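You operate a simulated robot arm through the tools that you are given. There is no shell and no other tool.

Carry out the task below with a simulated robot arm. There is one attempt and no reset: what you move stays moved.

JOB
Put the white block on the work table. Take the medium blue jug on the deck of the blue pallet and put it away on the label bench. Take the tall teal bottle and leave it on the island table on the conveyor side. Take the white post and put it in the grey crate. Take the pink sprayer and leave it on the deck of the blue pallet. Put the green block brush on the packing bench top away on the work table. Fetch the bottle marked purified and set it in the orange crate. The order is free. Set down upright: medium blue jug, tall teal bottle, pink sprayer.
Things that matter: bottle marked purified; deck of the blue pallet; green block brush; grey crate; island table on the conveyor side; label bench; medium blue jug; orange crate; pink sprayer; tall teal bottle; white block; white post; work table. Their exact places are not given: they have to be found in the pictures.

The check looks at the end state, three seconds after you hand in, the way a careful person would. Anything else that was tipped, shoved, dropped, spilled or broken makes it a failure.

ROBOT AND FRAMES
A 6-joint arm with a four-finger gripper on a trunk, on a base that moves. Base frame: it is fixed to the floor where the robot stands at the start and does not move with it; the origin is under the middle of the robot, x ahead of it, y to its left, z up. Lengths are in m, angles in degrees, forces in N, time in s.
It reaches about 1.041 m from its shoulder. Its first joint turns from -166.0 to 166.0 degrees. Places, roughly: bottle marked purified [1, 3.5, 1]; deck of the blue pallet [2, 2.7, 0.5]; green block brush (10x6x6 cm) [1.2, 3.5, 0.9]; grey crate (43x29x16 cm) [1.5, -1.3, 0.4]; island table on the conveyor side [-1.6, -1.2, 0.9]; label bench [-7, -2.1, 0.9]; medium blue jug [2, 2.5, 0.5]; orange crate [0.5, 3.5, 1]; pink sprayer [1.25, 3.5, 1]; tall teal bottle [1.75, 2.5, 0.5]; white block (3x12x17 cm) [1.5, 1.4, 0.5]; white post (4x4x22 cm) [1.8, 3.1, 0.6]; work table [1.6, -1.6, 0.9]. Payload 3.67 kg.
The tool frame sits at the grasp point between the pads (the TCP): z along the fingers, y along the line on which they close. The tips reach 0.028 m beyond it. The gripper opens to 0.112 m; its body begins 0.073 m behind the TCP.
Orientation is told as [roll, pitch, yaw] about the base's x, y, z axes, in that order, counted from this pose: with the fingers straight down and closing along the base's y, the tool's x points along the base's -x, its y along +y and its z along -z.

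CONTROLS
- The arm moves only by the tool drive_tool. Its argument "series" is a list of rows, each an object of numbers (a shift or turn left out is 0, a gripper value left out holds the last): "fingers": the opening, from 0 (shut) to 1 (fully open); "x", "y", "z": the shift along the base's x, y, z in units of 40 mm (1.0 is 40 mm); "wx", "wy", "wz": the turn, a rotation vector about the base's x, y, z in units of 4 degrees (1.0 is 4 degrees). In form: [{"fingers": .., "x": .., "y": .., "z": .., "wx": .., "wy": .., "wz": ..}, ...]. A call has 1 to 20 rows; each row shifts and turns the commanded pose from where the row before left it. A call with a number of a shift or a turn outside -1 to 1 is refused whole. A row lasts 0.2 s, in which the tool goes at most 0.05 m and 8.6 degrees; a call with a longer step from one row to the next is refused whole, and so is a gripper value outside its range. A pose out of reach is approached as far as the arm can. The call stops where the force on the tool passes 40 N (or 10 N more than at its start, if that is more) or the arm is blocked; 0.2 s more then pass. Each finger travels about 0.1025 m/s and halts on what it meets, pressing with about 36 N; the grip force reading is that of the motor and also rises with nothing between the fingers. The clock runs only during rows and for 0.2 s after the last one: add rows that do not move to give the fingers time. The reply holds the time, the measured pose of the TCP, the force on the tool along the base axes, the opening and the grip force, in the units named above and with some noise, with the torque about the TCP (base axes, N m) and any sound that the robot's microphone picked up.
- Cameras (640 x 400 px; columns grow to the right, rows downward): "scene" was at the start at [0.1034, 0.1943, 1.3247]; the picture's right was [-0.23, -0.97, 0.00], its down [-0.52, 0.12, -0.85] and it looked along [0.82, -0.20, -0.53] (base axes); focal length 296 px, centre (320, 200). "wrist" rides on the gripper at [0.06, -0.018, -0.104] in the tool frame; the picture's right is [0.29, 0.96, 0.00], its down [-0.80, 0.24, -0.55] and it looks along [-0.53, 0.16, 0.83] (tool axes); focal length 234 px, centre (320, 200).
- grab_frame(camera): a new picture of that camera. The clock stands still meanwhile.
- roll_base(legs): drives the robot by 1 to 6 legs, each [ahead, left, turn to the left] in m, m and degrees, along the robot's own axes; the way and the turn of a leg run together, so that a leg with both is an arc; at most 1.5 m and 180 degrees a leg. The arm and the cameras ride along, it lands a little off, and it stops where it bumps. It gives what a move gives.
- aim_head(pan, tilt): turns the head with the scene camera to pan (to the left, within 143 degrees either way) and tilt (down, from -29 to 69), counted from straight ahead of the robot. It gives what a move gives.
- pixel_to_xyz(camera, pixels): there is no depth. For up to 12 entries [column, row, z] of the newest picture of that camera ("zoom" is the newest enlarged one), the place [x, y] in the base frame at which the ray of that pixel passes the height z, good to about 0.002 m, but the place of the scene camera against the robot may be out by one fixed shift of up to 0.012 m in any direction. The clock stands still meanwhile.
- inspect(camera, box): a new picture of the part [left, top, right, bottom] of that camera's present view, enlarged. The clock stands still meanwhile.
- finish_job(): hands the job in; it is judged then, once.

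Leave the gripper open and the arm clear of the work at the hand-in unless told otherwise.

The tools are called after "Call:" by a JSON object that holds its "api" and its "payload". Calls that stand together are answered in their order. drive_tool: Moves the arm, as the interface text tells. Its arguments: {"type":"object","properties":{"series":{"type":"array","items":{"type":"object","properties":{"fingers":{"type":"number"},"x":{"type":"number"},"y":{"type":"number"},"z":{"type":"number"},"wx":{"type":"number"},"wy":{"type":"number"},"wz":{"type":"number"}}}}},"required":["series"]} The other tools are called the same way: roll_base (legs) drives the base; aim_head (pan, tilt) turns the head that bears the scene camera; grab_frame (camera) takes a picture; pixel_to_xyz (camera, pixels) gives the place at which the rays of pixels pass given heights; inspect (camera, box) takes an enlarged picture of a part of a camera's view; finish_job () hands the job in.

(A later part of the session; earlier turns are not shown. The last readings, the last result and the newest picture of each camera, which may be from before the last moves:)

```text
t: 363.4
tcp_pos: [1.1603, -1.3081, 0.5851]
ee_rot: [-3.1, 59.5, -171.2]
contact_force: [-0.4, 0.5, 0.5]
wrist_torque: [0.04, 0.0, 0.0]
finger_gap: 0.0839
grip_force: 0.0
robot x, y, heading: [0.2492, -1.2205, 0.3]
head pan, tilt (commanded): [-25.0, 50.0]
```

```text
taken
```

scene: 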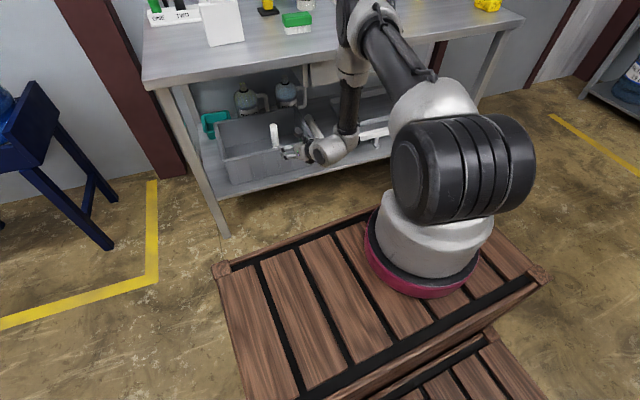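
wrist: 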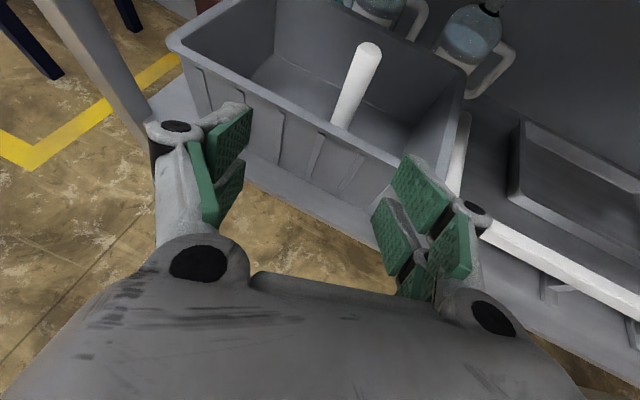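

Task post done. Now drive left to open floor before straightening the tool again.

Call:
{"api": "roll_base", "payload": {"legs": [[0, 1.2, 0], [0, 1.2, 0]]}}

Call:
{"api": "drive_tool", "payload": {"series": [{"z": 0.5, "wz": 1}, {"z": 0.5, "wz": 1}, {"z": 0.5, "wz": 1}, {"z": 0.5, "wz": 1}, {"z": 0.5, "wz": 1}, {"z": 0.5, "wz": 1}, {"z": 0.5, "wz": 1}, {"z": 0.5, "wz": 1}, {"z": 0.5, "wz": 1}, {"z": 0.5, "wz": 1}, {"wz": 1}, {"wz": 1}, {"wz": 1}, {"wz": 1}, {"wz": 1}, {"wz": 1}, {"wz": 1}, {"wz": 1}, {"wz": 1}, {"wz": 1}]}}

```text
t: 375.2
tcp_pos: [1.1447, 1.1031, 0.5859]
ee_rot: [-3.1, 59.6, -170.8]
contact_force: [-0.2, 0.0, -0.4]
wrist_torque: [0.01, 0.0, -0.01]
finger_gap: 0.0842
grip_force: 0.1
robot x, y, heading: [0.2279, 1.1869, 0.4]
head pan, tilt (commanded): [-25.0, 50.0]
```

```text
t: 379.4
tcp_pos: [1.1447, 1.1036, 0.7856]
ee_rot: [-3.3, 59.6, -90.7]
contact_force: [-0.1, -0.8, -0.3]
wrist_torque: [-0.01, -0.04, 0.0]
finger_gap: 0.0839
grip_force: 0.0
robot x, y, heading: [0.2329, 1.1857, 0.5]
head pan, tilt (commanded): [-25.0, 50.0]
```

Now un-tilt the tool to vertical while rising.

Call:
{"api": "drive_tool", "payload": {"series": [{"wx": -1, "z": 0.5}, {"wx": -1, "z": 0.5}, {"wx": -1, "z": 0.5}, {"wx": -1, "z": 0.5}, {"wx": -1, "z": 0.5}, {"wx": -1, "z": 0.5}, {"wx": -1, "z": 0.5}, {"wx": -1, "z": 0.5}, {"wx": -1, "z": 0.5}, {"wx": -1, "z": 0.5}, {"wx": -1, "z": 0.5}, {"wx": -1, "z": 0.5}, {"wx": -1, "z": 0.5}, {"wx": -1, "z": 0.5}, {"wx": -0.9, "z": 0.5}, {}]}}

Call:
{"api": "drive_tool", "payload": {"series": [{"wz": 1}, {"wz": 1}, {"wz": 1}, {"wz": 1}, {"wz": 1}, {"wz": 1}, {"wz": 1}, {"wz": 1}, {"wz": 1}, {"wz": 1}, {"wz": 1}, {"wz": 1}, {"wz": 1}, {"wz": 1}, {"wz": 1}, {"wz": 1}, {"wz": 1}, {"wz": 1}, {"wz": 1}, {"wz": 1}]}}

```text
t: 382.8
tcp_pos: [1.1449, 1.1039, 1.084]
ee_rot: [-2.5, -0.1, -90.4]
contact_force: [-0.2, 0.0, 1.0]
wrist_torque: [0.03, -0.04, 0.01]
finger_gap: 0.0842
grip_force: 0.0
robot x, y, heading: [0.2285, 1.1852, 0.7]
head pan, tilt (commanded): [-25.0, 50.0]
```

```text
t: 387.0
tcp_pos: [1.1448, 1.1033, 1.0869]
ee_rot: [-2.6, 0.1, -10.3]
contact_force: [-0.2, -0.4, 0.4]
wrist_torque: [-0.04, 0.03, 0.01]
finger_gap: 0.0843
grip_force: 0.0
robot x, y, heading: [0.2319, 1.1885, 0.7]
head pan, tilt (commanded): [-25.0, 50.0]
```

Fix the small remaining tilt, finish the yaw, retract, and drive to the pallet facing the teal bottle.

Call:
{"api": "drive_tool", "payload": {"series": [{"wx": 0.64, "wy": -0.116}, {"wz": 1, "x": -0.9}, {"wz": 1, "x": -0.9}, {"wz": 0.75, "x": -0.9}, {"x": -0.9, "fingers": 1}, {"x": -0.9}, {"x": -0.9}, {"x": -0.9}, {"z": 1}, {"z": 1}, {}]}}

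Call:
{"api": "roll_base", "payload": {"legs": [[0, 1.3, -0.7], [0.65, 0, 0]]}}

Call:
{"api": "aim_head", "payload": {"pan": 0, "tilt": 35}}

Call:
{"api": "grab_frame", "payload": {"camera": "scene"}}

Call:
{"api": "grab_frame", "payload": {"camera": "wrist"}}

```text
t: 389.4
tcp_pos: [0.8924, 1.1034, 1.1661]
ee_rot: [0.1, 0.0, 0.6]
contact_force: [0.2, 0.1, 0.3]
wrist_torque: [0.0, 0.03, 0.01]
finger_gap: 0.1119
grip_force: 0.0
robot x, y, heading: [0.2287, 1.1858, 0.8]
head pan, tilt (commanded): [-25.0, 50.0]
```

```text
t: 399.1
tcp_pos: [1.5343, 2.3803, 1.1658]
ee_rot: [0.2, 0.1, -0.3]
contact_force: [-0.2, 0.1, -0.2]
wrist_torque: [0.01, 0.02, -0.01]
finger_gap: 0.1118
grip_force: 0.0
robot x, y, heading: [0.8747, 2.4753, -0.5]
head pan, tilt (commanded): [-25.0, 50.0]
```

```text
t: 399.9
tcp_pos: [1.5346, 2.38, 1.1658]
ee_rot: [0.1, 0.0, -0.5]
contact_force: [0.8, 0.1, -0.5]
wrist_torque: [-0.04, -0.02, -0.01]
finger_gap: 0.112
grip_force: 0.1
robot x, y, heading: [0.876, 2.4758, -0.2]
head pan, tilt (commanded): [0.0, 35.0]
```

```text
taken
```

scene: 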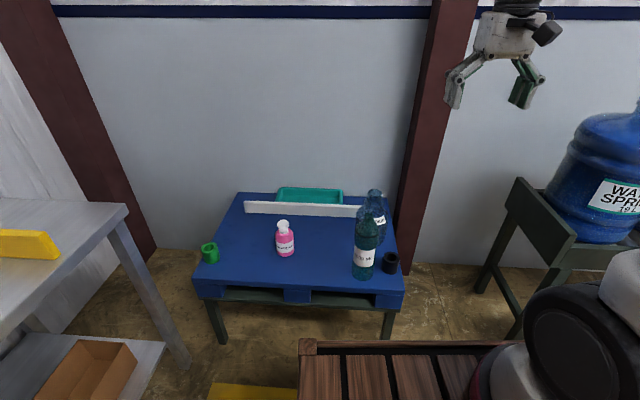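

```text
taken
```

wrist: 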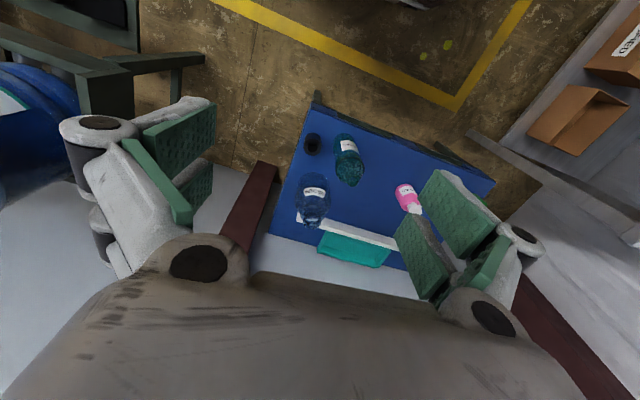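

The green cup stands fine. Zoom on the teal bottle and jug.

Call:
{"api": "inspect", "payload": {"camera": "scene", "box": [330, 170, 420, 290]}}

Call:
{"api": "inspect", "payload": {"camera": "wrist", "box": [270, 100, 420, 250]}}

Call:
{"api": "pixel_to_xyz", "payload": {"camera": "wrist", "pixels": [[350, 170, 0.75], [350, 170, 0.72], [350, 170, 0.7], [347, 140, 0.45], [312, 135, 0.45], [312, 215, 0.65], [312, 190, 0.45]]}}

Call:
{"api": "pixel_to_xyz", "payload": {"camera": "scene", "pixels": [[363, 276, 0.45], [368, 206, 0.75], [368, 206, 0.72], [368, 206, 0.7], [390, 272, 0.45], [376, 190, 0.65]]}}

```text
3.33 times, centred on (375, 230) of scene
```

zoom: 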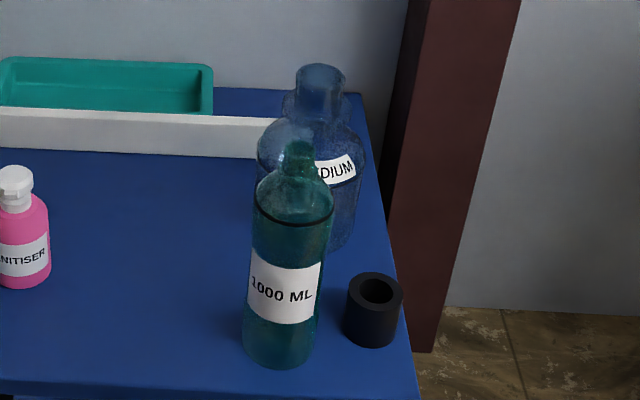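

```text
2.67 times, centred on (345, 175) of wrist
```

zoom: 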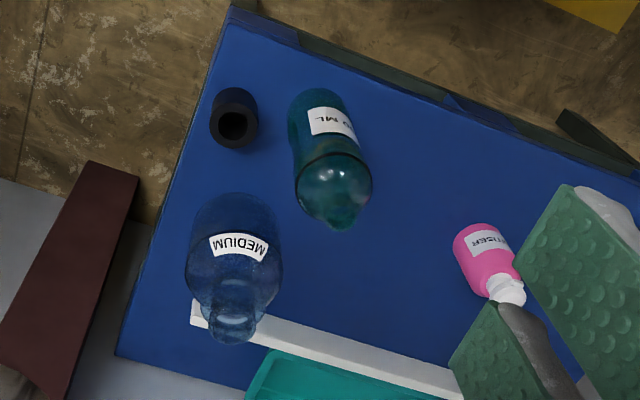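

```text
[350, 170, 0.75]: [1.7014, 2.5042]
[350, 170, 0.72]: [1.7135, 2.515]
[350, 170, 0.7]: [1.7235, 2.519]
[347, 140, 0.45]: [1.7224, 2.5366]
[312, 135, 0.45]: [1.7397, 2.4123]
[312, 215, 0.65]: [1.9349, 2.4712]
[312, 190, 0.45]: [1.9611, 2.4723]
```

```text
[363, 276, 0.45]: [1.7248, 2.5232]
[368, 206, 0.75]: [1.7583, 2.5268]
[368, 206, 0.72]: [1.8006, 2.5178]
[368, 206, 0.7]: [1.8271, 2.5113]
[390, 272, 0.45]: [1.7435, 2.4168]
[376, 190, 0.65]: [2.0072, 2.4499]
```

Teal bottle: axis ≈(1.762, 2.522), neck top z≈0.735, neck ~3 cm. I'll move above it and look down with the wrist camera.

Call:
{"api": "drive_tool", "payload": {"series": [{"x": 0.812, "y": 0.507, "z": -0.6}, {"x": 0.812, "y": 0.507, "z": -0.6}, {"x": 0.812, "y": 0.507, "z": -0.6}, {"x": 0.812, "y": 0.507, "z": -0.6}, {"x": 0.812, "y": 0.507, "z": -0.6}, {"x": 0.812, "y": 0.507, "z": -0.6}, {"x": 0.812, "y": 0.507, "z": -0.6}, {"z": -0.9}, {"z": -0.9}, {}]}}

Call:
{"api": "grab_frame", "payload": {"camera": "wrist"}}

Call:
{"api": "inspect", "payload": {"camera": "wrist", "box": [240, 40, 420, 200]}}

```text
t: 402.1
tcp_pos: [1.7631, 2.5231, 0.9239]
ee_rot: [0.1, 0.0, -0.4]
contact_force: [-0.2, -0.6, 0.7]
wrist_torque: [-0.01, 0.02, -0.02]
finger_gap: 0.1122
grip_force: 0.0
robot x, y, heading: [0.8739, 2.4788, -0.6]
head pan, tilt (commanded): [0.0, 35.0]
```

```text
taken
```

wrist: 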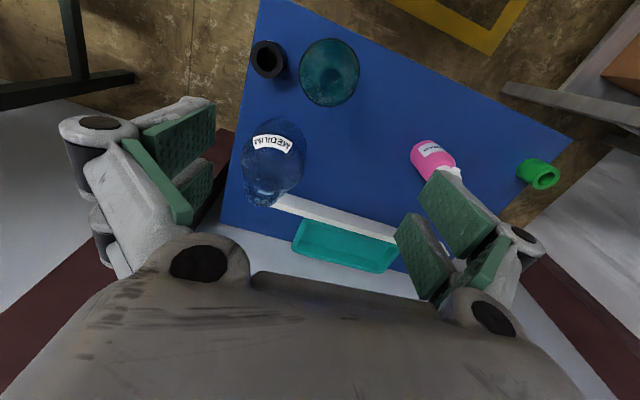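

```text
2.50 times, centred on (330, 120) of wrist
```

zoom: 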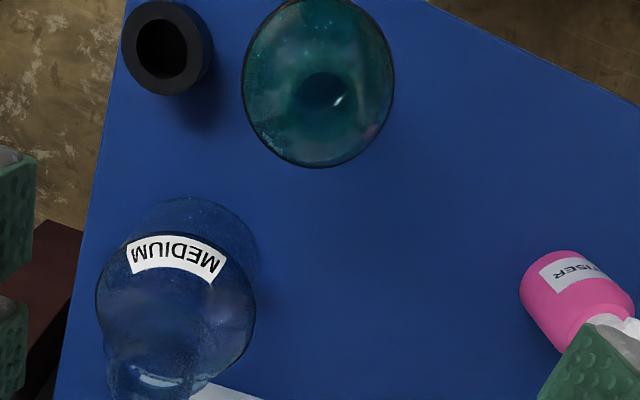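

The bottle mouth appears at (331,78). Convert at neck-top heights.

Call:
{"api": "pixel_to_xyz", "payload": {"camera": "wrist", "pixels": [[331, 78, 0.735], [331, 78, 0.75], [331, 78, 0.72], [329, 72, 0.62], [300, 72, 0.62], [359, 72, 0.62], [265, 60, 0.51], [268, 195, 0.65]]}}

```text
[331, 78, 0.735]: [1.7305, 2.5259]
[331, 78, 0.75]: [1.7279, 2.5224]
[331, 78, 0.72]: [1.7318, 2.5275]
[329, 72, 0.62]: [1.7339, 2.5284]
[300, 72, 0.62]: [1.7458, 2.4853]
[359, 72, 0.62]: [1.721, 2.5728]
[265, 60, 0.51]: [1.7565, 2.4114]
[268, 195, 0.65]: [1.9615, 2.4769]
```

Bottle axis ≈(1.731, 2.526). Shift there and descend to z≈0.81, then check again.

Call:
{"api": "drive_tool", "payload": {"series": [{"x": -0.8, "y": 0.08}, {"z": -0.7}, {"z": -0.7}, {"z": -0.7}, {"z": -0.7}, {}]}}

Call:
{"api": "grab_frame", "payload": {"camera": "wrist"}}

Call:
{"api": "inspect", "payload": {"camera": "wrist", "box": [230, 60, 410, 220]}}

Call:
{"api": "inspect", "payload": {"camera": "scene", "box": [310, 130, 430, 290]}}

```text
t: 403.6
tcp_pos: [1.7307, 2.5239, 0.8113]
ee_rot: [0.1, 0.1, -0.5]
contact_force: [-0.2, 0.5, -0.2]
wrist_torque: [0.04, 0.01, -0.01]
finger_gap: 0.1118
grip_force: 0.1
robot x, y, heading: [0.8741, 2.4763, -0.3]
head pan, tilt (commanded): [0.0, 35.0]
```

```text
taken
```

wrist: 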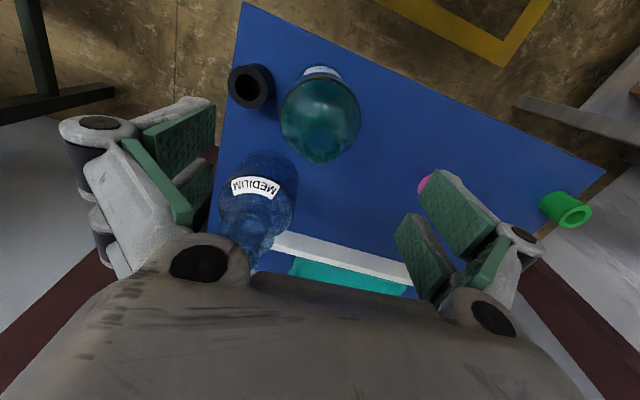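

```text
2.50 times, centred on (320, 140) of wrist
```

zoom: 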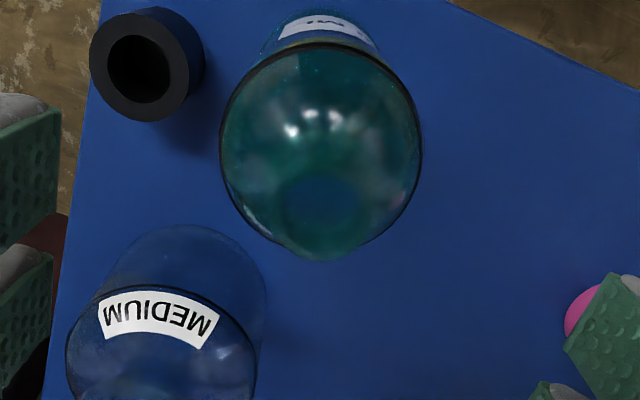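

```text
2.50 times, centred on (370, 210) of scene
```

zoom: 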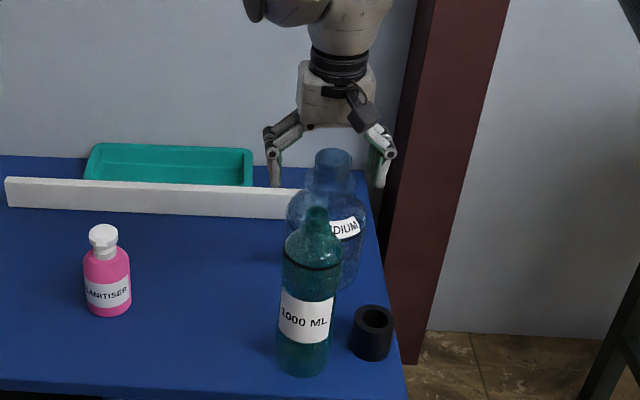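

Convert the neck-top centre estimate (320,150) and shoulder ring.

Call:
{"api": "pixel_to_xyz", "payload": {"camera": "wrist", "pixels": [[320, 150, 0.735], [320, 150, 0.72], [320, 163, 0.735], [320, 118, 0.66], [280, 118, 0.66], [361, 118, 0.66], [320, 157, 0.69], [320, 80, 0.66]]}}

Call:
{"api": "pixel_to_xyz", "payload": {"camera": "scene", "pixels": [[368, 213, 0.735], [368, 213, 0.72], [368, 213, 0.71]]}}

```text
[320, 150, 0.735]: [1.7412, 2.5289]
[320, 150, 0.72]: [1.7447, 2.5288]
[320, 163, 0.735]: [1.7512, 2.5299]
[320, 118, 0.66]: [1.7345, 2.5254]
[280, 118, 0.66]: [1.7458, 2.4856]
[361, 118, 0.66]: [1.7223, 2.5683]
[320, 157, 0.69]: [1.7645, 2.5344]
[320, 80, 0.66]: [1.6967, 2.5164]
```

```text
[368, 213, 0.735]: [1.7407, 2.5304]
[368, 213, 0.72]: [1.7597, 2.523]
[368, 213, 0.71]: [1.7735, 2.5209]
```

Axis ≈(1.735, 2.526), neck top z≈0.74. Fine shift and descend to z≈0.728.

Call:
{"api": "drive_tool", "payload": {"series": [{"x": 0.1, "y": 0.05, "fingers": 0.7}, {"z": -0.7}, {"z": -0.7}, {"z": -0.65}, {}]}}

Call:
{"api": "grab_frame", "payload": {"camera": "wrist"}}

Call:
{"api": "inspect", "payload": {"camera": "scene", "box": [330, 170, 420, 290]}}

```text
t: 404.8
tcp_pos: [1.7345, 2.5271, 0.732]
ee_rot: [0.0, 0.0, -0.4]
contact_force: [-0.5, 0.6, -0.4]
wrist_torque: [-0.02, -0.02, -0.03]
finger_gap: 0.0784
grip_force: 0.1
robot x, y, heading: [0.8762, 2.4731, -0.5]
head pan, tilt (commanded): [0.0, 35.0]
```

```text
taken
```

wrist: 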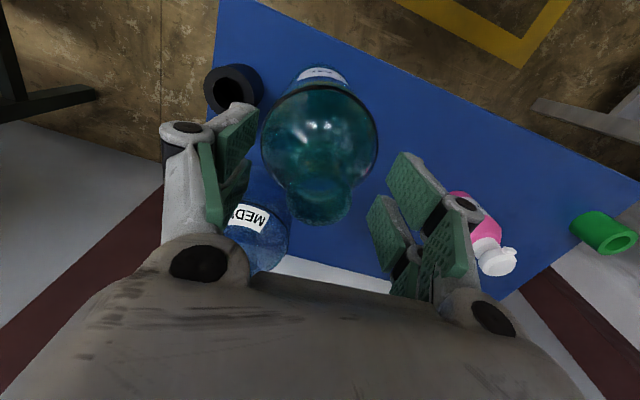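

```text
3.33 times, centred on (375, 230) of scene
```

zoom: 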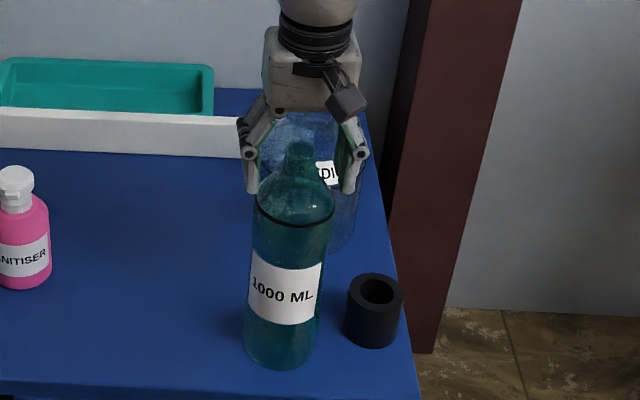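

The neck is between the pads. Close and check the force.

Call:
{"api": "drive_tool", "payload": {"series": [{"z": 0.1, "fingers": 0.5}, {"fingers": 0}, {}, {}, {}]}}

Call:
{"api": "grab_frame", "payload": {"camera": "wrist"}}

Call:
{"api": "inspect", "payload": {"camera": "scene", "box": [330, 170, 420, 290]}}

```text
t: 405.9
tcp_pos: [1.7347, 2.5267, 0.7375]
ee_rot: [0.1, -0.2, -0.4]
contact_force: [-0.6, -1.4, 25.8]
wrist_torque: [-0.1, -0.26, 0.1]
finger_gap: 0.0288
grip_force: 36.5
robot x, y, heading: [0.8749, 2.4758, -0.6]
head pan, tilt (commanded): [0.0, 35.0]
```

```text
taken
```

wrist: 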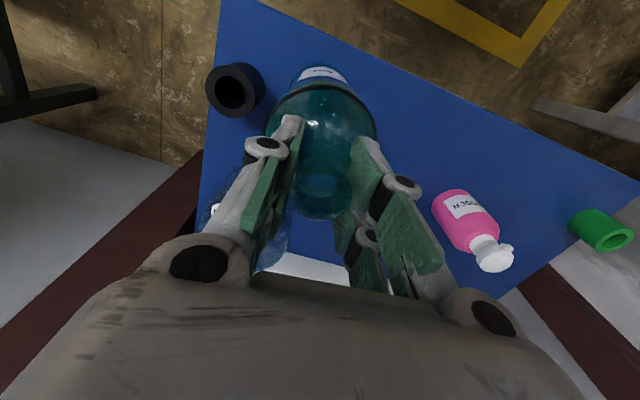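

```text
3.33 times, centred on (375, 230) of scene
```

zoom: 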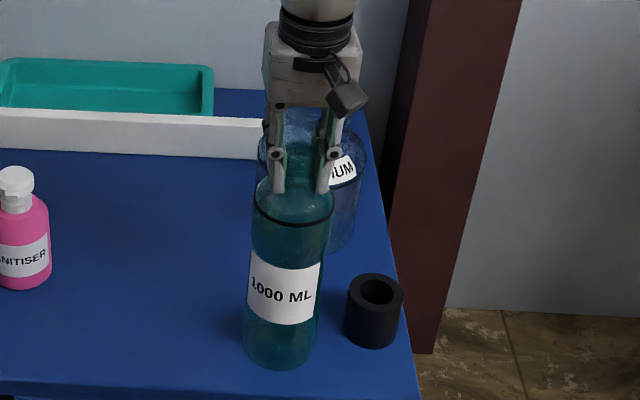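

Neck gripped (gap 0.029), upward push 26 N from the tips on the shoulder. Lift gently.

Call:
{"api": "drive_tool", "payload": {"series": [{"z": 0.15}, {"z": 0.15}, {"z": 0.2}, {}]}}

Call:
{"api": "inspect", "payload": {"camera": "scene", "box": [330, 170, 420, 290]}}

```text
t: 406.9
tcp_pos: [1.7335, 2.5263, 0.7539]
ee_rot: [0.1, 0.0, -0.3]
contact_force: [0.0, 0.5, -1.3]
wrist_torque: [-0.01, 0.04, 0.02]
finger_gap: 0.0284
grip_force: 36.2
robot x, y, heading: [0.877, 2.4786, -0.2]
head pan, tilt (commanded): [0.0, 35.0]
```

```text
3.33 times, centred on (375, 230) of scene
```

zoom: 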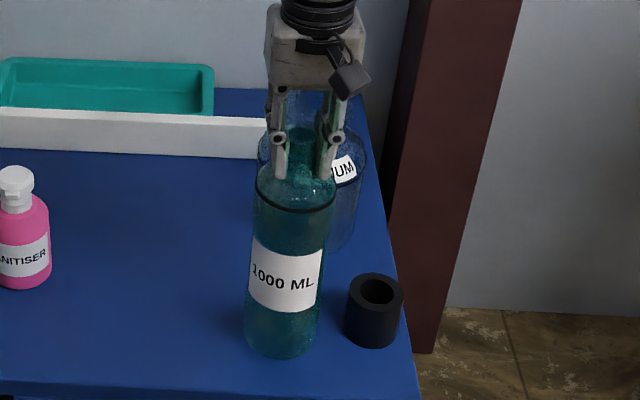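

The bottle is lifted (light, ~1.3 N). Raise it to z≈1.25 and retract for the drive.

Call:
{"api": "drive_tool", "payload": {"series": [{"z": 1}, {"z": 1}, {"z": 1}, {"z": 1}, {"z": 1}, {"z": 1}, {"z": 1}, {"z": 1}, {"z": 1}, {"z": 1}, {"x": -1, "z": 0.4}, {"x": -1, "z": 0.4}, {"x": -1, "z": 0.4}, {"x": -1, "z": 0.4}, {"x": -1, "z": 0.4}, {"x": -1, "z": 0.4}, {}]}}

Call:
{"api": "roll_base", "payload": {"legs": [[-0.7, 0, 0], [0, -1.3, 0], [0, -1.2, 0]]}}

Call:
{"api": "aim_head", "payload": {"pan": -130, "tilt": 35}}

Call:
{"api": "grab_frame", "payload": {"camera": "scene"}}

```text
t: 410.6
tcp_pos: [1.4942, 2.527, 1.2521]
ee_rot: [0.1, 0.0, -0.5]
contact_force: [0.7, -0.2, 0.0]
wrist_torque: [-0.01, 0.0, 0.0]
finger_gap: 0.0279
grip_force: 35.8
robot x, y, heading: [0.8759, 2.4763, -0.4]
head pan, tilt (commanded): [0.0, 35.0]
```

```text
t: 426.2
tcp_pos: [0.7926, 0.0255, 1.2519]
ee_rot: [0.1, -0.1, -0.2]
contact_force: [0.2, -0.1, -0.8]
wrist_torque: [-0.01, -0.01, 0.03]
finger_gap: 0.0275
grip_force: 36.2
robot x, y, heading: [0.1722, -0.0305, -0.1]
head pan, tilt (commanded): [0.0, 35.0]
```

```text
t: 428.3
tcp_pos: [0.7938, 0.0263, 1.2526]
ee_rot: [0.1, 0.0, -0.2]
contact_force: [0.2, 1.1, -1.1]
wrist_torque: [-0.02, 0.02, 0.0]
finger_gap: 0.0274
grip_force: 36.0
robot x, y, heading: [0.1741, -0.0306, -0.0]
head pan, tilt (commanded): [-130.0, 35.0]
```

```text
taken
```

scene: 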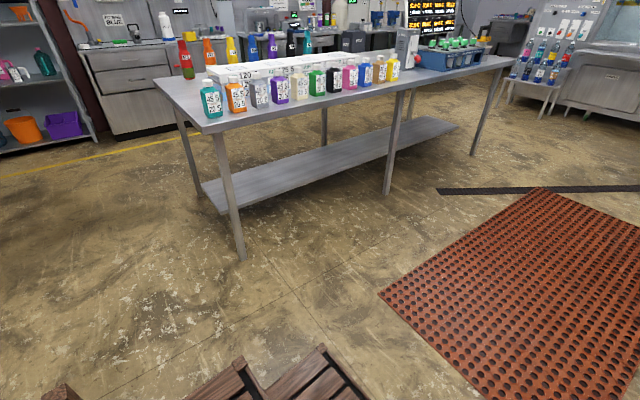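

Finger gap is slowly shrinking (0.0288→0.0274). I'll check the bottle in the gripper, and measure the mat and table positions.

Call:
{"api": "pixel_to_xyz", "payload": {"camera": "scene", "pixels": [[380, 295, 0.0], [540, 188, 0.0], [240, 258, 0.0], [387, 193, 0.0], [474, 154, 0.0], [210, 133, 0.9], [517, 62, 0.9], [155, 80, 0.9], [480, 400, 0.0], [440, 190, 0.0]]}}

Call:
{"api": "aim_head", "payload": {"pan": 0, "tilt": 15}}

Call:
{"api": "grab_frame", "payload": {"camera": "scene"}}

Call:
{"api": "grab_frame", "payload": {"camera": "wrist"}}

```text
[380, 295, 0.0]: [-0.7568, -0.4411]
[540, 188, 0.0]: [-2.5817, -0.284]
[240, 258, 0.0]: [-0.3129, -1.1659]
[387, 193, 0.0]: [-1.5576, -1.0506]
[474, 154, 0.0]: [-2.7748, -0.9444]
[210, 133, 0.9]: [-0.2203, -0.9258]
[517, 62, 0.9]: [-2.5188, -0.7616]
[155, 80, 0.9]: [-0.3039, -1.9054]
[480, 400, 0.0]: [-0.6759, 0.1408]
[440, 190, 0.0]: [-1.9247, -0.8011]
```

```text
t: 430.4
tcp_pos: [0.792, 0.0255, 1.2529]
ee_rot: [0.1, 0.0, -0.1]
contact_force: [0.2, -0.5, -0.4]
wrist_torque: [0.0, -0.01, 0.03]
finger_gap: 0.0272
grip_force: 36.1
robot x, y, heading: [0.1737, -0.0315, -0.1]
head pan, tilt (commanded): [0.0, 15.0]
```

```text
taken
```

scene: 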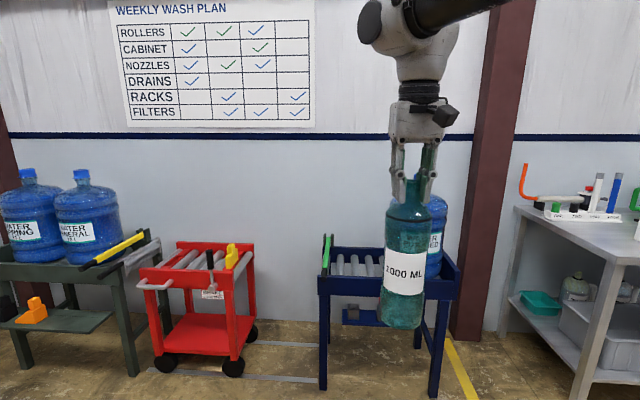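

```text
taken
```

wrist: 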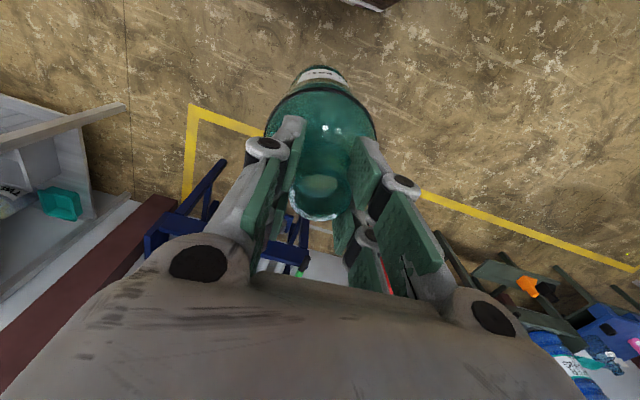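

The bottle is still well held. Look closely at the island table to find a free spot.

Call:
{"api": "aim_head", "payload": {"pan": -130, "tilt": 22}}

Call:
{"api": "inspect", "payload": {"camera": "scene", "box": [130, 90, 370, 250]}}

Call:
{"api": "inspect", "payload": {"camera": "scene", "box": [320, 70, 560, 220]}}

Call:
{"api": "grab_frame", "payload": {"camera": "scene"}}

```text
t: 432.6
tcp_pos: [0.7931, 0.0258, 1.2516]
ee_rot: [0.0, 0.0, -0.2]
contact_force: [0.6, 0.8, -0.8]
wrist_torque: [0.02, 0.01, 0.03]
finger_gap: 0.0274
grip_force: 36.2
robot x, y, heading: [0.1737, -0.0281, -0.2]
head pan, tilt (commanded): [-130.0, 22.0]
```

```text
2.50 times, centred on (250, 170) of scene
```

zoom: 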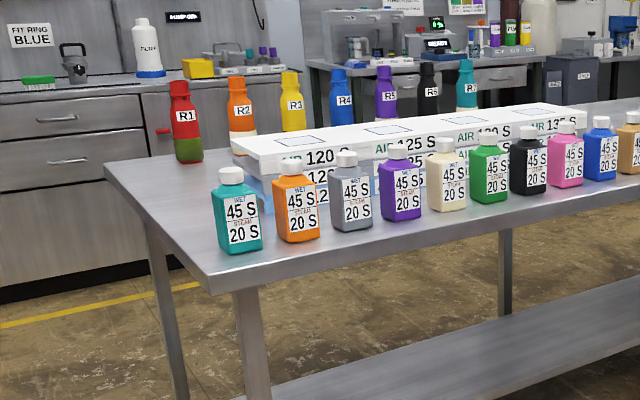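

```text
2.67 times, centred on (440, 145) of scene
```

zoom: 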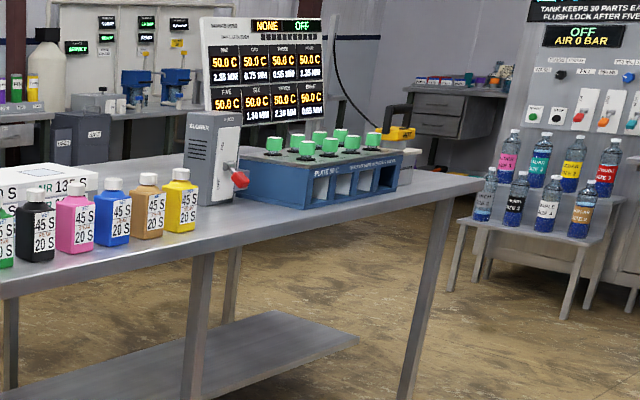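

```text
taken
```

scene: 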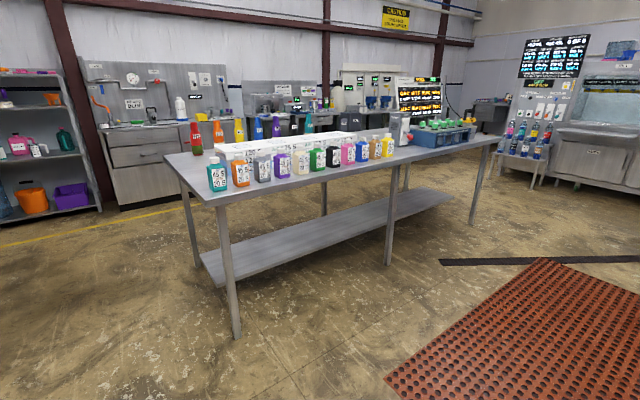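

Compute coordinates of the row, edge, device and the free strips at table height.

Call:
{"api": "pixel_to_xyz", "payload": {"camera": "scene", "pixels": [[216, 190, 0.85], [388, 157, 0.85], [406, 148, 0.85], [205, 207, 0.85], [500, 138, 0.85], [412, 146, 0.85], [476, 142, 0.85], [164, 154, 0.85], [235, 338, 0.0], [198, 265, 0.0], [386, 263, 0.0], [400, 165, 0.85]]}}

Call:
{"api": "inspect", "payload": {"camera": "scene", "box": [350, 100, 510, 200]}}

```text
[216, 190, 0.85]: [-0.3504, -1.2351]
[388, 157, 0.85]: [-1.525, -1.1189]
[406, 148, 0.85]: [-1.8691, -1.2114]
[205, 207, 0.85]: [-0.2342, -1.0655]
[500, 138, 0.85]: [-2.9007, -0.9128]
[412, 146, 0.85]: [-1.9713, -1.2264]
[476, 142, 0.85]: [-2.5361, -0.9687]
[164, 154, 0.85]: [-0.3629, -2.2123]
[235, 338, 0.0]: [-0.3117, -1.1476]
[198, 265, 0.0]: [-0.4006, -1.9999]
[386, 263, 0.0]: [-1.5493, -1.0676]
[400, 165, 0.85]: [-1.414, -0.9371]
```

```text
4.00 times, centred on (430, 150) of scene
```

zoom: 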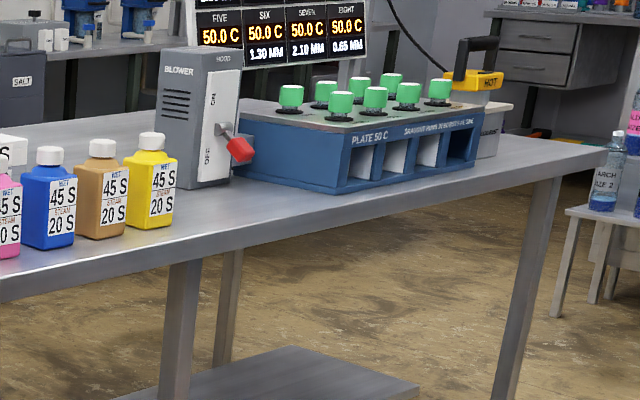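

Front strip between the bottle row and the table edge is ~16 cm wide at x≈-0.6; the spot (-0.6, -1.12) is free and on the conveyor-side half. Turn right 90° and move to stand in front of it (off the mat).

Call:
{"api": "roll_base", "payload": {"legs": [[0, 0, -90], [0, -0.57, 0], [0.25, 0, 0]]}}

Call:
{"api": "aim_head", "payload": {"pan": 0, "tilt": 35}}

Call:
{"api": "grab_frame", "payload": {"camera": "scene"}}

Call:
{"api": "grab_frame", "payload": {"camera": "wrist"}}

```text
t: 441.1
tcp_pos: [-0.35, -0.8966, 1.2533]
ee_rot: [0.2, 0.0, -90.4]
contact_force: [0.3, -0.2, -1.0]
wrist_torque: [0.04, 0.01, -0.03]
finger_gap: 0.0279
grip_force: 36.0
robot x, y, heading: [-0.3999, -0.2796, -90.4]
head pan, tilt (commanded): [-130.0, 22.0]
```

```text
t: 443.2
tcp_pos: [-0.3499, -0.8962, 1.2539]
ee_rot: [0.3, 0.0, -90.4]
contact_force: [0.2, -1.2, -0.4]
wrist_torque: [0.01, 0.02, 0.02]
finger_gap: 0.0277
grip_force: 35.9
robot x, y, heading: [-0.4015, -0.2736, -90.4]
head pan, tilt (commanded): [0.0, 35.0]
```

```text
taken
```

scene: 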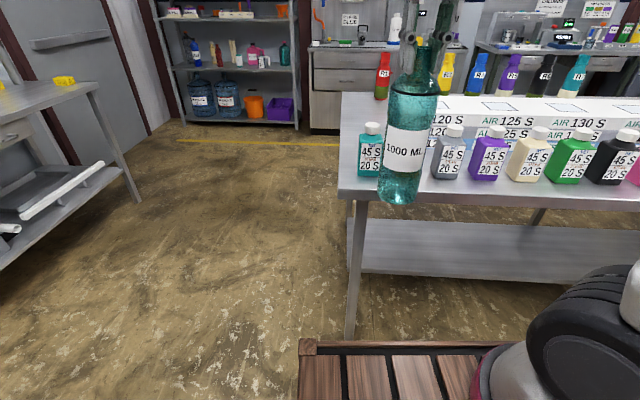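

```text
taken
```

wrist: 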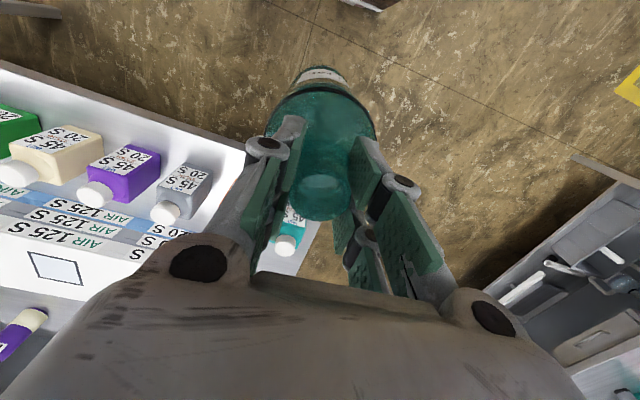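

Measure the table's front edge and the row's front in the wrist view.

Call:
{"api": "pixel_to_xyz", "payload": {"camera": "wrist", "pixels": [[100, 98, 0.85], [200, 133, 0.85], [245, 150, 0.85], [160, 150, 0.85], [103, 132, 0.85], [212, 170, 0.85], [100, 98, 0.83], [212, 170, 0.83]]}}

Call:
{"api": "pixel_to_xyz", "payload": {"camera": "scene", "pixels": [[340, 197, 0.85], [640, 200, 0.85], [445, 178, 0.85], [485, 180, 0.85], [370, 176, 0.85], [347, 338, 0.0], [600, 197, 0.85]]}}

Call:
{"api": "inspect", "payload": {"camera": "wrist", "box": [0, 40, 330, 260]}}

```text
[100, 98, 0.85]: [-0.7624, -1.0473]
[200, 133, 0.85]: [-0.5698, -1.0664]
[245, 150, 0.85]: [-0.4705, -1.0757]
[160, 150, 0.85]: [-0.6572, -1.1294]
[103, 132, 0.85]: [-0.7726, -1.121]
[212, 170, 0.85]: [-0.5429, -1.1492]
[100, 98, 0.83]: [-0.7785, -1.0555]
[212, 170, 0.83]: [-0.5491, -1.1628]
```

```text
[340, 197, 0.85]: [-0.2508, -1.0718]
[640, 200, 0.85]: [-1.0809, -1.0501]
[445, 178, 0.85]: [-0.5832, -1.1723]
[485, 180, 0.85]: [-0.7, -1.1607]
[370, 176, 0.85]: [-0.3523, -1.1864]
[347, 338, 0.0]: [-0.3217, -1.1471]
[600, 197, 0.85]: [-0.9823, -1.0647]
```

```text
1.82 times, centred on (165, 150) of wrist
```

zoom: 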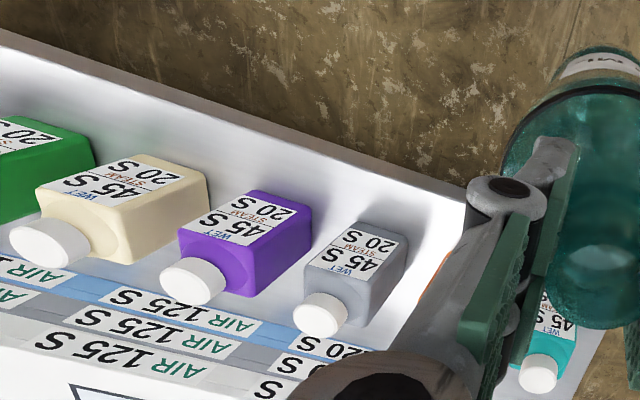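

The two views disagree on the strip's width; zoom in on the table's front strip in the scene view.

Call:
{"api": "inspect", "payload": {"camera": "scene", "box": [400, 110, 600, 230]}}

Call:
{"api": "pixel_to_xyz", "payload": {"camera": "zoom", "pixels": [[145, 220, 0.85], [275, 225, 0.85], [400, 228, 0.85], [145, 272, 0.85], [275, 276, 0.85], [400, 280, 0.85], [275, 295, 0.85], [530, 232, 0.85], [145, 220, 0.83], [145, 272, 0.83]]}}

```text
3.20 times, centred on (500, 170) of scene
```

zoom: 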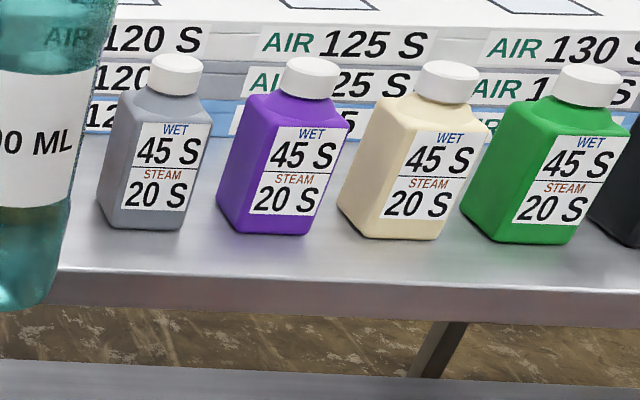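

```text
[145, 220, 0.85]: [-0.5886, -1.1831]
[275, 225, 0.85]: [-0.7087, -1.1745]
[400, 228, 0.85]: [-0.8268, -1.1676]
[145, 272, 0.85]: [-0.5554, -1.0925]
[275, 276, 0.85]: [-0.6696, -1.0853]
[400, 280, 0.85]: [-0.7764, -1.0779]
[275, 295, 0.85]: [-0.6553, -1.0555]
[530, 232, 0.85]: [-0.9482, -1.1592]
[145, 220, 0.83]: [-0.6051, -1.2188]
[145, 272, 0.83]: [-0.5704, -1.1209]
```

The strip in front of the row is only ~7.5 cm — too narrow for the 8.3 cm bottle. Look for another free spot: towards the blower and at the near (right) end of the table.

Call:
{"api": "aim_head", "payload": {"pan": -55, "tilt": 25}}

Call:
{"api": "grab_frame", "payload": {"camera": "scene"}}

Call:
{"api": "aim_head", "payload": {"pan": 10, "tilt": 28}}

Call:
{"api": "inspect", "payload": {"camera": "scene", "box": [360, 60, 600, 230]}}

```text
t: 444.4
tcp_pos: [-0.3484, -0.8954, 1.2524]
ee_rot: [0.1, 0.0, -90.4]
contact_force: [-0.3, 0.4, -0.7]
wrist_torque: [0.0, 0.0, -0.03]
finger_gap: 0.0276
grip_force: 36.1
robot x, y, heading: [-0.3991, -0.2789, -90.2]
head pan, tilt (commanded): [-55.0, 25.0]
```

```text
taken
```

scene: 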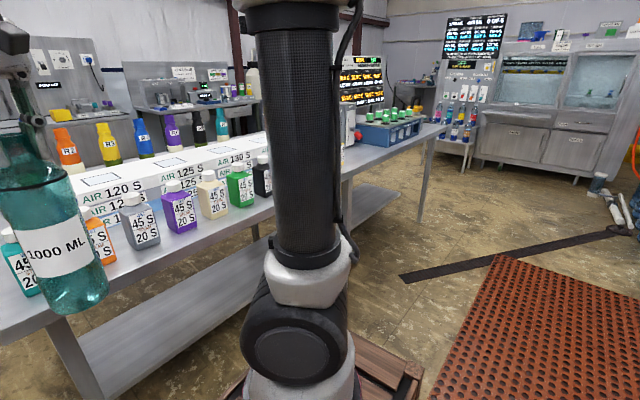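

```text
t: 445.8
tcp_pos: [-0.3487, -0.8956, 1.2531]
ee_rot: [0.1, 0.1, -90.3]
contact_force: [-0.3, 0.1, 0.0]
wrist_torque: [0.02, -0.01, -0.02]
finger_gap: 0.0274
grip_force: 36.4
robot x, y, heading: [-0.4011, -0.2782, -90.3]
head pan, tilt (commanded): [10.0, 28.0]
```

```text
2.35 times, centred on (480, 145) of scene
```

zoom: 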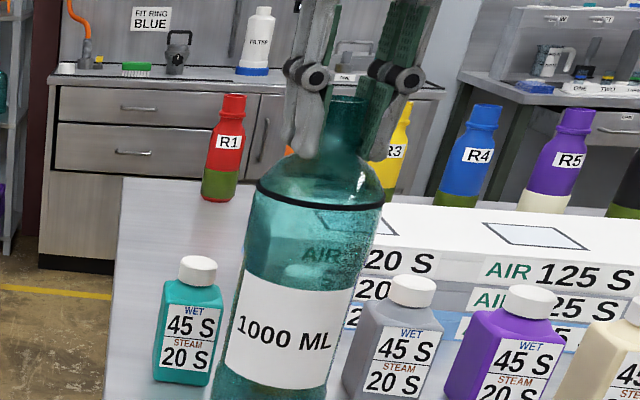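

Measure R1's base, the small teal bottle's base, and the table's right edge in this zoom.

Call:
{"api": "pixel_to_xyz", "payload": {"camera": "zoom", "pixels": [[220, 200, 0.85], [185, 385, 0.85], [122, 180, 0.85], [112, 330, 0.85], [150, 250, 0.85], [200, 250, 0.85], [205, 280, 0.85], [205, 225, 0.85]]}}

Call:
{"api": "inspect", "payload": {"camera": "wrist", "box": [230, 150, 420, 300]}}

```text
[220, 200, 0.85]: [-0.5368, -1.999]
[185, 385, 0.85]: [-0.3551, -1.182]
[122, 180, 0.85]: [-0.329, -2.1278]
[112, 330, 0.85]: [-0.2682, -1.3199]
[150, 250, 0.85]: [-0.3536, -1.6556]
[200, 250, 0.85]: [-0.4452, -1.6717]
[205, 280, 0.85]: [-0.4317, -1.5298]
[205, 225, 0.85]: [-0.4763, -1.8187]
```

```text
2.67 times, centred on (325, 225) of wrist
```

zoom: 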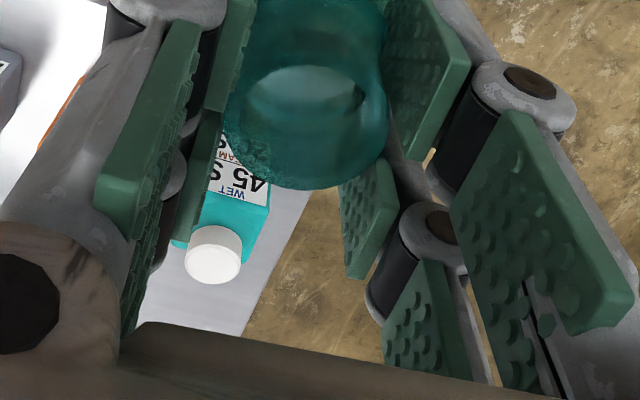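

A free area exists at the near end: between the small teal bottle (y≈-1.25) and R1, x -0.27…-0.45. I'll place the bottle at (-0.36, -1.36), going around the right side: first shift the bottle right, then roll closer.

Call:
{"api": "drive_tool", "payload": {"series": [{"x": 0.8}, {"x": 0.8}, {"x": 0.8}, {"x": 0.8}, {"x": 0.8}, {}]}}

Call:
{"api": "roll_base", "payload": {"legs": [[0.27, 0, 0]]}}

Call:
{"api": "drive_tool", "payload": {"series": [{"y": -0.8}, {"y": -0.8}, {"y": -0.8}, {"y": -0.8}, {"y": -0.8}, {"y": -0.7}, {}]}}

Call:
{"api": "aim_head", "payload": {"pan": 0, "tilt": 30}}

Call:
{"api": "grab_frame", "payload": {"camera": "scene"}}

Call:
{"api": "grab_frame", "payload": {"camera": "wrist"}}

```text
t: 447.2
tcp_pos: [-0.1882, -0.8963, 1.2544]
ee_rot: [0.1, 0.0, -90.3]
contact_force: [-0.8, 0.3, -1.1]
wrist_torque: [0.03, -0.01, -0.02]
finger_gap: 0.0277
grip_force: 36.2
robot x, y, heading: [-0.402, -0.2793, -90.6]
head pan, tilt (commanded): [10.0, 28.0]
```

```text
t: 449.1
tcp_pos: [-0.189, -1.1642, 1.2526]
ee_rot: [0.1, 0.0, -90.2]
contact_force: [0.5, 0.2, -0.3]
wrist_torque: [0.0, 0.0, 0.01]
finger_gap: 0.0277
grip_force: 36.3
robot x, y, heading: [-0.4005, -0.5424, -90.2]
head pan, tilt (commanded): [10.0, 28.0]
```

```text
t: 450.7
tcp_pos: [-0.1896, -1.3519, 1.2519]
ee_rot: [0.1, 0.1, -90.3]
contact_force: [0.2, 0.6, -0.1]
wrist_torque: [0.02, 0.02, 0.0]
finger_gap: 0.0275
grip_force: 36.5
robot x, y, heading: [-0.4004, -0.5472, -90.2]
head pan, tilt (commanded): [10.0, 28.0]
```

```text
t: 451.4
tcp_pos: [-0.1887, -1.352, 1.2526]
ee_rot: [0.1, 0.0, -90.3]
contact_force: [-0.8, -0.9, 0.3]
wrist_torque: [0.01, -0.02, -0.01]
finger_gap: 0.0275
grip_force: 36.3
robot x, y, heading: [-0.3999, -0.5429, -90.8]
head pan, tilt (commanded): [0.0, 30.0]
```

```text
taken
```

scene: 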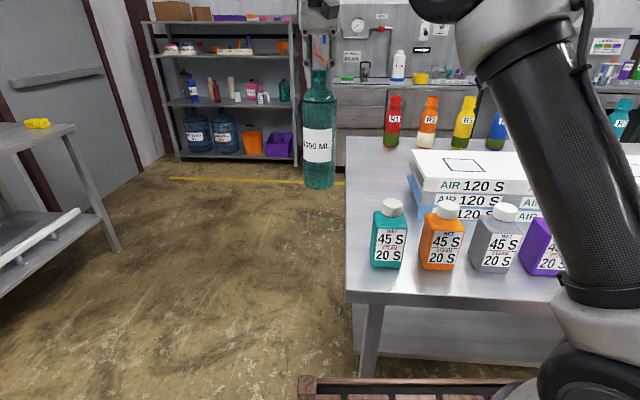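

```text
taken
```

wrist: 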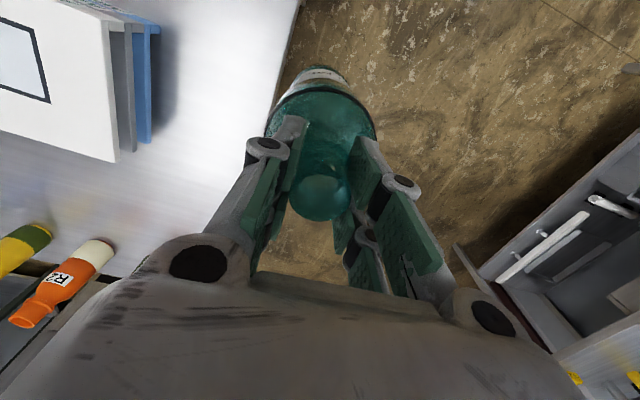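

Compute the free area boundaries in this view.

Call:
{"api": "pixel_to_xyz", "payload": {"camera": "scene", "pixels": [[346, 200, 0.85], [346, 290, 0.85], [411, 208, 0.85], [388, 267, 0.85], [388, 148, 0.85], [378, 205, 0.85], [375, 230, 0.85], [440, 268, 0.85]]}}

Call:
{"api": "pixel_to_xyz", "payload": {"camera": "wrist", "pixels": [[270, 110, 0.85], [240, 180, 0.85], [140, 140, 0.85], [160, 30, 0.85], [120, 160, 0.95], [290, 30, 0.85]]}}

```text
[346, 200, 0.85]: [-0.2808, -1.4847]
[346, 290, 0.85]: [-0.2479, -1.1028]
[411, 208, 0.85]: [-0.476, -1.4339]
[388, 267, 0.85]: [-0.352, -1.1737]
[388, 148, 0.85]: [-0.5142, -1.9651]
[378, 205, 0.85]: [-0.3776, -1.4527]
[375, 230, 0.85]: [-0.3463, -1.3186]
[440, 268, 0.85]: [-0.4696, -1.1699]
```

```text
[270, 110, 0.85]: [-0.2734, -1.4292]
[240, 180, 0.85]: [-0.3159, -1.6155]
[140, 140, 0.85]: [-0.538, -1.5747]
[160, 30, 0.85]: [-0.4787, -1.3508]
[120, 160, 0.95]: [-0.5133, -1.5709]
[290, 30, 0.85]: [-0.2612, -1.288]
```

Target (-0.37, -1.37) has ≥5.5 cm clearance all around. Move over it and lower to z≈1.16.

Call:
{"api": "drive_tool", "payload": {"series": [{"x": -0.75, "y": -0.075}, {"x": -0.75, "y": -0.075}, {"x": -0.75, "y": -0.075}, {"x": -0.75, "y": -0.075}, {"x": -0.75, "y": -0.075}, {"x": -0.75, "y": -0.075}, {"z": -0.6}, {"z": -0.6}, {"z": -0.6}, {}]}}

Call:
{"api": "grab_frame", "payload": {"camera": "scene"}}

Call:
{"api": "grab_frame", "payload": {"camera": "wrist"}}

```text
t: 453.6
tcp_pos: [-0.3694, -1.3698, 1.1803]
ee_rot: [0.1, -0.1, -90.4]
contact_force: [0.2, 0.5, -1.0]
wrist_torque: [-0.04, 0.0, -0.02]
finger_gap: 0.0275
grip_force: 35.5
robot x, y, heading: [-0.4037, -0.5464, -90.3]
head pan, tilt (commanded): [0.0, 30.0]
```

```text
taken
```

scene: 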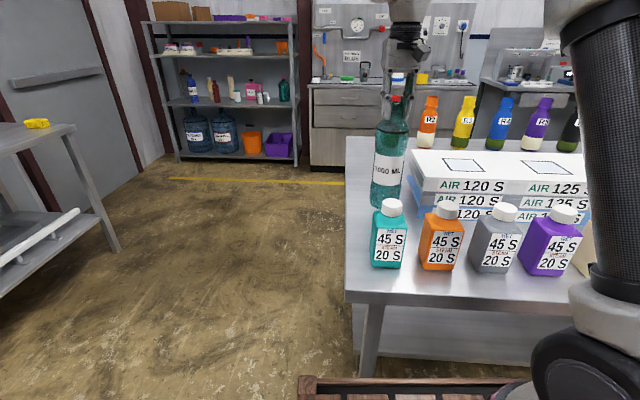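

```text
taken
```

wrist: 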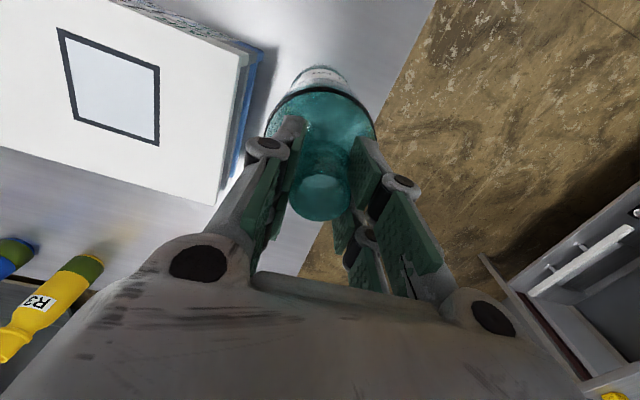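

Good clearance to stand and edge. Lower carefully to contact.

Call:
{"api": "drive_tool", "payload": {"series": [{"z": -0.4}, {"z": -0.3}, {"z": -0.15}, {}]}}

Call:
{"api": "drive_tool", "payload": {"series": [{"z": -0.12}, {"z": -0.12}, {}]}}

```text
t: 454.6
tcp_pos: [-0.3701, -1.3704, 1.1467]
ee_rot: [0.1, -0.1, -90.2]
contact_force: [0.5, 1.0, 10.7]
wrist_torque: [0.31, 0.07, 0.02]
finger_gap: 0.0276
grip_force: 35.9
robot x, y, heading: [-0.4033, -0.5453, -90.6]
head pan, tilt (commanded): [0.0, 30.0]
```

```text
t: 455.1
tcp_pos: [-0.3698, -1.37, 1.1478]
ee_rot: [0.1, -0.6, -90.4]
contact_force: [0.7, 3.0, 12.1]
wrist_torque: [0.75, 0.03, -0.05]
finger_gap: 0.0276
grip_force: 35.9
robot x, y, heading: [-0.4045, -0.5474, -90.4]
head pan, tilt (commanded): [0.0, 30.0]
stopped in row 2: the force on the tool passed its limit at 46 N (the readings are from after the stop); the commanded pose is now the measured one
```

Contact. Look at the bottle's stance before releasing.

Call:
{"api": "inspect", "payload": {"camera": "scene", "box": [330, 60, 470, 290]}}

Call:
{"api": "drive_tool", "payload": {"series": [{"z": 0.05}, {}]}}

```text
1.74 times, centred on (400, 175) of scene
```

zoom: 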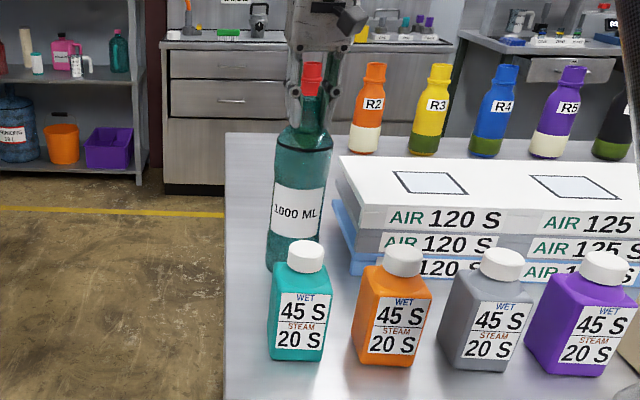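

```text
t: 455.7
tcp_pos: [-0.3704, -1.371, 1.1482]
ee_rot: [0.1, -0.4, -90.4]
contact_force: [0.3, -0.3, -0.3]
wrist_torque: [0.0, -0.02, -0.06]
finger_gap: 0.0274
grip_force: 36.0
robot x, y, heading: [-0.4004, -0.5469, -90.5]
head pan, tilt (commanded): [0.0, 30.0]
```

Force is now near zero with the bottle just touching. Release gently and rise.

Call:
{"api": "drive_tool", "payload": {"series": [{"z": -0.04}, {"fingers": 0.3}, {"fingers": 0.4}, {"fingers": 0.55}, {"fingers": 0.7}, {}, {"z": 0.3}, {"z": 0.5}, {"z": 0.8}, {"z": 1}, {"z": 1}, {}]}}

Call:
{"api": "inspect", "payload": {"camera": "scene", "box": [330, 60, 470, 290]}}

Call:
{"api": "grab_frame", "payload": {"camera": "wrist"}}

```text
t: 458.3
tcp_pos: [-0.3699, -1.3701, 1.2911]
ee_rot: [0.2, -0.5, -90.3]
contact_force: [0.0, 0.1, 0.0]
wrist_torque: [0.05, -0.04, 0.01]
finger_gap: 0.0784
grip_force: 0.0
robot x, y, heading: [-0.4016, -0.5451, -90.5]
head pan, tilt (commanded): [0.0, 30.0]
```

```text
1.74 times, centred on (400, 175) of scene
```

zoom: 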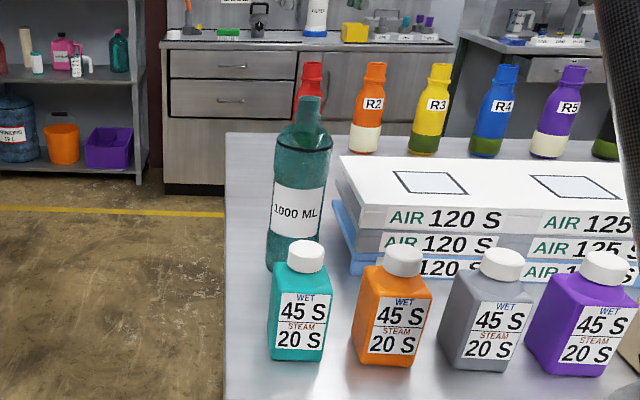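

```text
taken
```

wrist: 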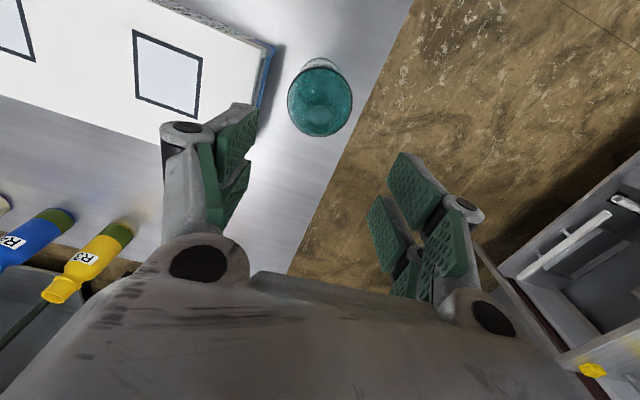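

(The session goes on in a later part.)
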